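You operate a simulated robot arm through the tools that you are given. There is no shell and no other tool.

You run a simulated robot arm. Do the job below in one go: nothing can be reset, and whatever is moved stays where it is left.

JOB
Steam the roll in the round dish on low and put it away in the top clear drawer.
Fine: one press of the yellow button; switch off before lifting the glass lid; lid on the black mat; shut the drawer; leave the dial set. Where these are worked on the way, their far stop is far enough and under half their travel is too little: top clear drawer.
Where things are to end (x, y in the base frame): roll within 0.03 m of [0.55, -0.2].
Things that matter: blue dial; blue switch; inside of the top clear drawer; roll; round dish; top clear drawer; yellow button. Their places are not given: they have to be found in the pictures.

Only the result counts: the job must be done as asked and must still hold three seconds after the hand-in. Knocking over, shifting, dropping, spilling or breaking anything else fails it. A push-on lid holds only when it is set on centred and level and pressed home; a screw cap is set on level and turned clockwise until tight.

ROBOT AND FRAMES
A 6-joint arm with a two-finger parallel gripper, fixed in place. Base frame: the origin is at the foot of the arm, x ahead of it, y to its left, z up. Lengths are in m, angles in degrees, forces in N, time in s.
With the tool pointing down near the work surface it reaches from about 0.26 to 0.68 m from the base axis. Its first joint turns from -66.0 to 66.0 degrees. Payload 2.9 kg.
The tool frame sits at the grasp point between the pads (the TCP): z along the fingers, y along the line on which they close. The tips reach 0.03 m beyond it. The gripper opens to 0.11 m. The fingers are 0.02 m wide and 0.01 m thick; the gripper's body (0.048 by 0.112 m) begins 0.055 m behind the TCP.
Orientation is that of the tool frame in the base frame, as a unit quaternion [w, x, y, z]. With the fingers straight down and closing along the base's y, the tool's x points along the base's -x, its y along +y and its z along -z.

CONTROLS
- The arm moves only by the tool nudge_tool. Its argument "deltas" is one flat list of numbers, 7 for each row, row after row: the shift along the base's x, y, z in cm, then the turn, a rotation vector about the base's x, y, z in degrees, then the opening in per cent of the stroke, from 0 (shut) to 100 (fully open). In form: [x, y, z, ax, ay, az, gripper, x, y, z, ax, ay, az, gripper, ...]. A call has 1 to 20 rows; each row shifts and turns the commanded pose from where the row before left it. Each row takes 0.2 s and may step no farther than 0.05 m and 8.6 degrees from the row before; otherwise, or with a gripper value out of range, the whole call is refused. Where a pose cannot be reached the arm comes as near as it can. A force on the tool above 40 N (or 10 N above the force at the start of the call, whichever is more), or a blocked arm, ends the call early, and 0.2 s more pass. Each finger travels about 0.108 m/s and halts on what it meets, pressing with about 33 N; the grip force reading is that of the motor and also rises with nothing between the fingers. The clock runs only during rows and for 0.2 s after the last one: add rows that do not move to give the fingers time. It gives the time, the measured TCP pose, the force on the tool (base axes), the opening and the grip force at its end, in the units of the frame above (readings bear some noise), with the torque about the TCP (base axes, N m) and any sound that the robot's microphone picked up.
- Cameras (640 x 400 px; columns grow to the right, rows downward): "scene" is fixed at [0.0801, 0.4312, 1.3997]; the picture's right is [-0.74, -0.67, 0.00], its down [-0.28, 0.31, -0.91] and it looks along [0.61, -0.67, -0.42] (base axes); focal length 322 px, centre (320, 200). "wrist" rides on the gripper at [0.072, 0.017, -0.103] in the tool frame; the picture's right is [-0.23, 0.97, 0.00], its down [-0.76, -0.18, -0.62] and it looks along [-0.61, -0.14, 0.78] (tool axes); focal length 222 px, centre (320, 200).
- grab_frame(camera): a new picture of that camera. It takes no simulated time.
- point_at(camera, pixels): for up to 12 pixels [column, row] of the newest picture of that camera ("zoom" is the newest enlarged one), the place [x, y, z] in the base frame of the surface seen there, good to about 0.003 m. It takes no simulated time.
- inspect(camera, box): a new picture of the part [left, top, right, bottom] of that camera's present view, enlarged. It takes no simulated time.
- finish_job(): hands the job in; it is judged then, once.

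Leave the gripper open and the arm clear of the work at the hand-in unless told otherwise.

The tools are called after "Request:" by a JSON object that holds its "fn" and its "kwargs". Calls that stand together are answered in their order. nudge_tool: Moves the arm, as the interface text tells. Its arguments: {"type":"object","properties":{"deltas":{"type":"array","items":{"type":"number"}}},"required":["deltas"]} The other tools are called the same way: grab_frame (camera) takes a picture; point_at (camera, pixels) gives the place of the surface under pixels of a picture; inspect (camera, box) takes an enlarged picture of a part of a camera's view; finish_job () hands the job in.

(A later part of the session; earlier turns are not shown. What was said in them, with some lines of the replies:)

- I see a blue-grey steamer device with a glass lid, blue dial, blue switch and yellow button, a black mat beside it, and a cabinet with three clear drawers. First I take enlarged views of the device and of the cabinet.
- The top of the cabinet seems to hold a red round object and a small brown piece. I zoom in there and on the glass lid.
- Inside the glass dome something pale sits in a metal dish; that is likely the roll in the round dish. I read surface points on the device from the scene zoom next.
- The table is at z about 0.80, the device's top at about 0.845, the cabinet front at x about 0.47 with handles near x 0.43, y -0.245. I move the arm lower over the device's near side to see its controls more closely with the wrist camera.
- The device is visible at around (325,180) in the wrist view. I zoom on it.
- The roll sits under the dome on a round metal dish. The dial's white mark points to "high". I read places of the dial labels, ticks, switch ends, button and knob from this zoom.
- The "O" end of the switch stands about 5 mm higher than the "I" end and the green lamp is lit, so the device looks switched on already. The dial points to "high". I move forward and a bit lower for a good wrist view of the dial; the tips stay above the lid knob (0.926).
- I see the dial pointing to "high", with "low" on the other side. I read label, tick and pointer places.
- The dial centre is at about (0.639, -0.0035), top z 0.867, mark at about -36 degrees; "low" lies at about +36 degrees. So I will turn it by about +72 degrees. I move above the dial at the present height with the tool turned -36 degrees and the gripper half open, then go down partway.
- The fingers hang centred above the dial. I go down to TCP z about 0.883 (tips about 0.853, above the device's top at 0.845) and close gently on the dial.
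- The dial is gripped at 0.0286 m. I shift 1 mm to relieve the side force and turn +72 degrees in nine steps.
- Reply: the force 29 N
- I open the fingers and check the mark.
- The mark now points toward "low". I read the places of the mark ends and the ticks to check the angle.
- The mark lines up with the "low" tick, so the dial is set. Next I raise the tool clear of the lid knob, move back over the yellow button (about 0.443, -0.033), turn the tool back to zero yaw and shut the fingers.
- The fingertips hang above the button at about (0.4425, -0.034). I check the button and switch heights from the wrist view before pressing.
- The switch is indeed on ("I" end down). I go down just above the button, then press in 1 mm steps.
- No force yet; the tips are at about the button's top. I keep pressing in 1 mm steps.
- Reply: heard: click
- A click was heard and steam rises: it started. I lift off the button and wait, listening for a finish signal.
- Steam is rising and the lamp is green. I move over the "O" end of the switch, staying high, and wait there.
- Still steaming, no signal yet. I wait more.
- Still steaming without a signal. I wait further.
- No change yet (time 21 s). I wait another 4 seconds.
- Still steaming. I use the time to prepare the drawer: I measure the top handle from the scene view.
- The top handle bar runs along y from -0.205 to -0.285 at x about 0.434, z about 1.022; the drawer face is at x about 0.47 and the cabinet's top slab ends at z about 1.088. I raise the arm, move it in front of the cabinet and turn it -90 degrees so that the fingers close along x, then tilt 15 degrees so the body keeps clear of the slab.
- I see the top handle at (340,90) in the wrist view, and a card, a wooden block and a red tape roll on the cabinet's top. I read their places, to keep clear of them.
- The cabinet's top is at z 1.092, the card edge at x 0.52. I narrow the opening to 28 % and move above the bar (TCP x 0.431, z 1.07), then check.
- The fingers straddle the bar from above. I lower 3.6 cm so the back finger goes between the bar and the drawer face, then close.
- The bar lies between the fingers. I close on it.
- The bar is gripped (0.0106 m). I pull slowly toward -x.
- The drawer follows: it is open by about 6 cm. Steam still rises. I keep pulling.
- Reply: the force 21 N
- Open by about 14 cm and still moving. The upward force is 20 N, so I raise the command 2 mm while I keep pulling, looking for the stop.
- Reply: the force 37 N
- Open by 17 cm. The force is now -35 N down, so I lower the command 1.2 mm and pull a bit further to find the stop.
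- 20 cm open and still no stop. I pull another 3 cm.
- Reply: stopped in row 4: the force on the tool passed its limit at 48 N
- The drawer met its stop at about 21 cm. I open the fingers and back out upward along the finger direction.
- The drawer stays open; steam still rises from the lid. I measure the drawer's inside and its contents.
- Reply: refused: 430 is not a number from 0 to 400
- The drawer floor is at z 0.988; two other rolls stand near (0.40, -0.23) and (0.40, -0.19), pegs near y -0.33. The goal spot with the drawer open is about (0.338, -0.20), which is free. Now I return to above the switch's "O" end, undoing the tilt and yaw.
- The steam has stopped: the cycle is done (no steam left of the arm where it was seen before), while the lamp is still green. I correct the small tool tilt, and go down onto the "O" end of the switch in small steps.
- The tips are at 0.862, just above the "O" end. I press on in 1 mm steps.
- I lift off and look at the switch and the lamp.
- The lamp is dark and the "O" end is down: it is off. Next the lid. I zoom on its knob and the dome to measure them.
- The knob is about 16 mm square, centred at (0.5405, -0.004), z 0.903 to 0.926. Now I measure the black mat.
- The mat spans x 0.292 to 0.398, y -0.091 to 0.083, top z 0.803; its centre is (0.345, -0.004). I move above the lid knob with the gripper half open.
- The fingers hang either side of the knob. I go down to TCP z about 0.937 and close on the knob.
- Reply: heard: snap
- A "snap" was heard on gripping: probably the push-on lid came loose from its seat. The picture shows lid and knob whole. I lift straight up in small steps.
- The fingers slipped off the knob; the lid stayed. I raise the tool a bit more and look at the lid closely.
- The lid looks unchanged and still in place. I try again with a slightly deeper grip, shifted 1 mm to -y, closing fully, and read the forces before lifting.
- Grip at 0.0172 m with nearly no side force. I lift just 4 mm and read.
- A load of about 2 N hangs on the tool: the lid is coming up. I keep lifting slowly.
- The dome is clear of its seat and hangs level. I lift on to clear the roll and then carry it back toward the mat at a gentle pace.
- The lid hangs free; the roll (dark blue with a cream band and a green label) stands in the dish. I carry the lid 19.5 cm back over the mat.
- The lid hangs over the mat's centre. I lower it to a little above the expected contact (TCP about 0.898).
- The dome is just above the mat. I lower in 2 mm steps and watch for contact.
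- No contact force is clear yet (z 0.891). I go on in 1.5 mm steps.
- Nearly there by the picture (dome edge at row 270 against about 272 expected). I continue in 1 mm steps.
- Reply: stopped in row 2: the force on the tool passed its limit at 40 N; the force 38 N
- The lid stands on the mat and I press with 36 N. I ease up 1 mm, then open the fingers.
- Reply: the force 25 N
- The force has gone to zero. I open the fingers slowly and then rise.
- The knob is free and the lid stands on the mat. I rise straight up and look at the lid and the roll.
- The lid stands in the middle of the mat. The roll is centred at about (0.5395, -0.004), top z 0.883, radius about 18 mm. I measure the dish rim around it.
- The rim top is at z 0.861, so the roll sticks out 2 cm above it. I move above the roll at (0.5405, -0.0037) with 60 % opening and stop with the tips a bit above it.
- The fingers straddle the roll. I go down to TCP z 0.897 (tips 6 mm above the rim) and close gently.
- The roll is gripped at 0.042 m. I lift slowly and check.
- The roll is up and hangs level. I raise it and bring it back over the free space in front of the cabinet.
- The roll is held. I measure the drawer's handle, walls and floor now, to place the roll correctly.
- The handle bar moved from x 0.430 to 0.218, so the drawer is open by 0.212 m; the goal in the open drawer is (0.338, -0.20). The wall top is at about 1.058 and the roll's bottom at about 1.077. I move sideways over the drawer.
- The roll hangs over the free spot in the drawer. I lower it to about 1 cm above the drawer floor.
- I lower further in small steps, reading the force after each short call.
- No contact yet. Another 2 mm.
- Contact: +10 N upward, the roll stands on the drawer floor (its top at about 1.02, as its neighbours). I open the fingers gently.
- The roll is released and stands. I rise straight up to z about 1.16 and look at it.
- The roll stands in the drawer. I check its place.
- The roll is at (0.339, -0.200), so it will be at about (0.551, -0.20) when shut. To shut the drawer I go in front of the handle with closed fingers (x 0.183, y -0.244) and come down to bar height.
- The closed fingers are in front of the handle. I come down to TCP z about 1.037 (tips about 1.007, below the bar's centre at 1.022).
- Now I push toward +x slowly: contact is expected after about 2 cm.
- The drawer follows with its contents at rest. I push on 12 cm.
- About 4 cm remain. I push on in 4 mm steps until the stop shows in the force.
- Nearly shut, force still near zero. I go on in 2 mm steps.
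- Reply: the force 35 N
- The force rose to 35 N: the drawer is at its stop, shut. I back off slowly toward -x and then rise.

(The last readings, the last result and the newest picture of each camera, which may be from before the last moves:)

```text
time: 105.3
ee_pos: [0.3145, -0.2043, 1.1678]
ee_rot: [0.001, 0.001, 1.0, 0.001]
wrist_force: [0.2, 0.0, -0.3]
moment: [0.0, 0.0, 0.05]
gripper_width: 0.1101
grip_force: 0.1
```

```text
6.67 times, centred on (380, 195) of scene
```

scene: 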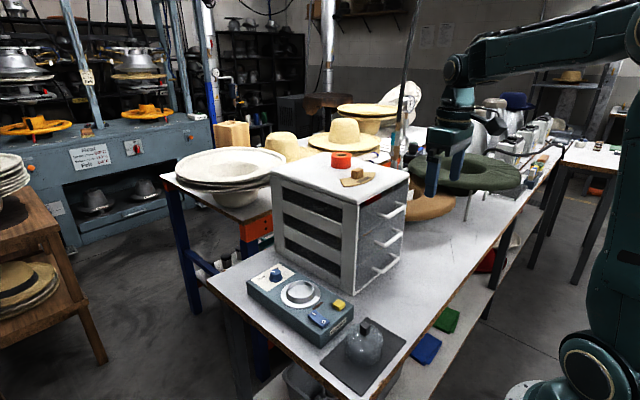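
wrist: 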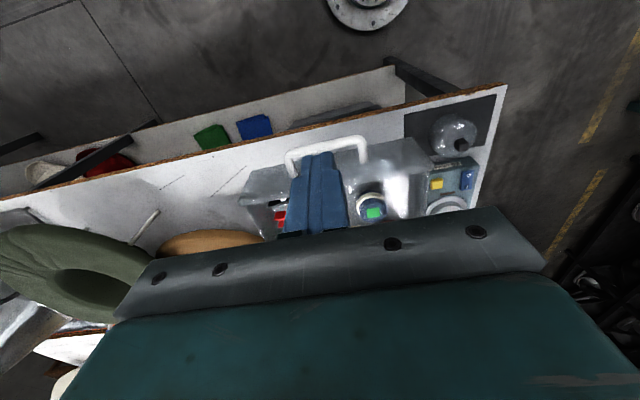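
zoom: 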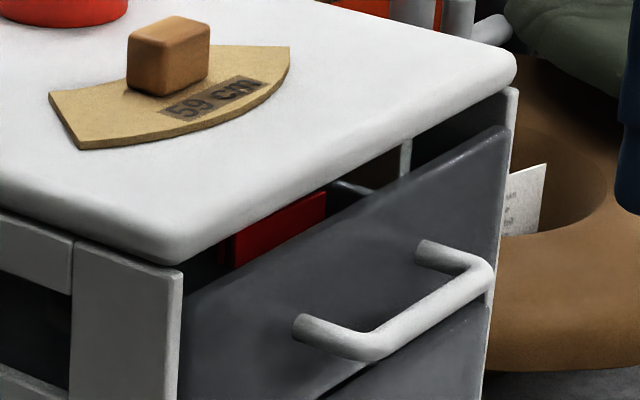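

The handle is back at exactly its first place in the picture: the drawer is shut. I check the device, the lid and what can be seen of the drawer's inside.

Request:
{"fn": "inspect", "kwargs": {"camera": "scene", "box": [240, 250, 420, 400]}}

Request:
{"fn": "inspect", "kwargs": {"camera": "scene", "box": [270, 170, 420, 270]}}

Request:
{"fn": "grab_frame", "kwargs": {"camera": "wrist"}}

```text
2.67 times, centred on (330, 325) of scene
```

zoom: 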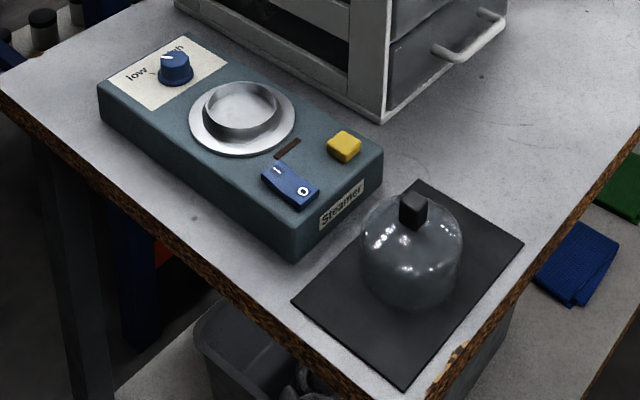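

```text
4.00 times, centred on (345, 220) of scene
```

zoom: 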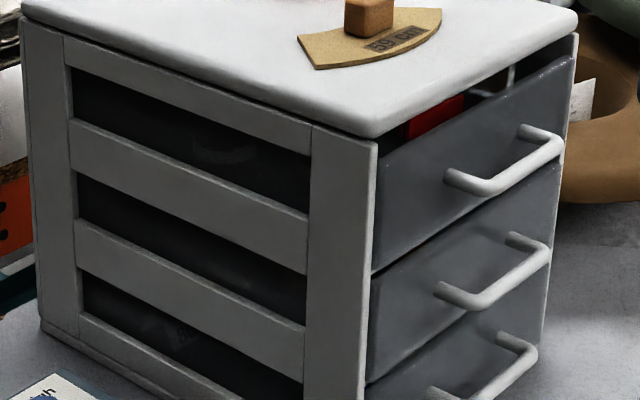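

```text
taken
```

wrist: 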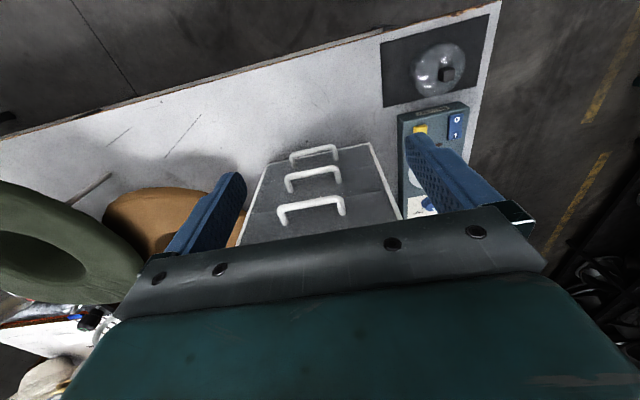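

All is in place: dial on "low", switch off, lamp dark, lid standing on the mat, drawer shut. I raise the arm some more to be well clear, gripper open.

Request:
{"fn": "nudge_tool", "kwargs": {"deltas": [0, 2, 3, 0, 0, 0, 100, 0, 3, 3, 0, 0, 0, 100, 0, 3, 3, 0, 0, 0, 100, 0, 3, 2, 0, 0, 0, 100, 0, 0, 0, 0, 0, 0, 100, 0, 0, 0, 0, 0, 0, 100]}}

Request:
{"fn": "grab_frame", "kwargs": {"camera": "scene"}}

Request:
{"fn": "inspect", "kwargs": {"camera": "scene", "box": [255, 255, 300, 290]}}

```text
time: 106.7
ee_pos: [0.3157, -0.0941, 1.2768]
ee_rot: [0.0, 0.001, 1.0, 0.001]
wrist_force: [-0.4, 0.4, -0.3]
moment: [-0.01, 0.02, -0.03]
gripper_width: 0.1101
grip_force: 0.1
```

```text
taken
```

scene: 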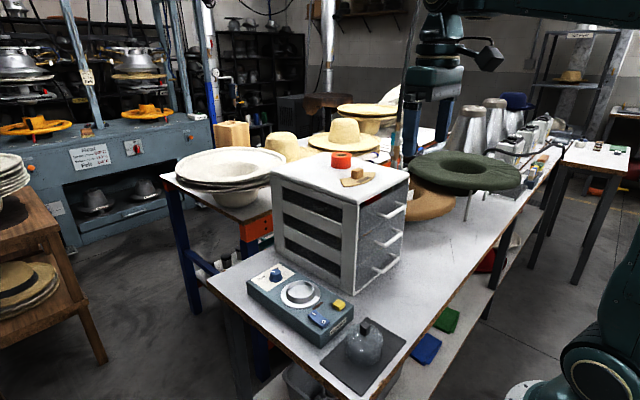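

```text
11.43 times, centred on (278, 272) of scene
```

zoom: 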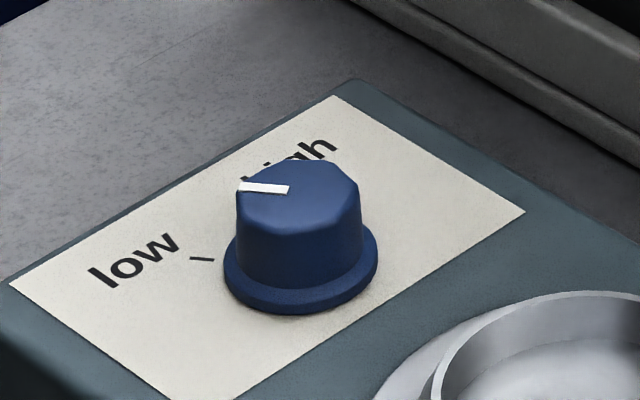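

The dial's mark still points to "low", the drawer is shut, the lid stands on the mat, and the arm is clear with the gripper open. I hand the job in.

Request:
{"fn": "finish_job", "kwargs": {}}

```text
The job is handed in.
```

The roll has been steamed on low and put away in the top clear drawer, and the job is handed in.

- **Dial:** I turned it from high to low before starting, and it is still on low.
- **Steaming:** The switch was already on, so I pressed the yellow button once. Steam ran for about 30 s and stopped on its own.
- **Switch:** I turned it off before touching the lid, and the lamp went dark.
- **Lid:** It is standing in the middle of the black mat. There was a "snap" when I first gripped the knob, and the fingers slipped off on the first try. The second grip lifted the lid cleanly, and it looks undamaged.
- **Roll:** I stood it in the drawer where it should sit at about (0.551, -0.20) now that the drawer is shut. That is calculated from how far the drawer travelled. I could not see the roll once the drawer closed, but it stood still while I could see it.
- **Drawer:** I opened it to its far stop (about 21 cm) and pushed it shut until it met the stop. The handle is back where it started.

The arm is clear and the gripper is open.
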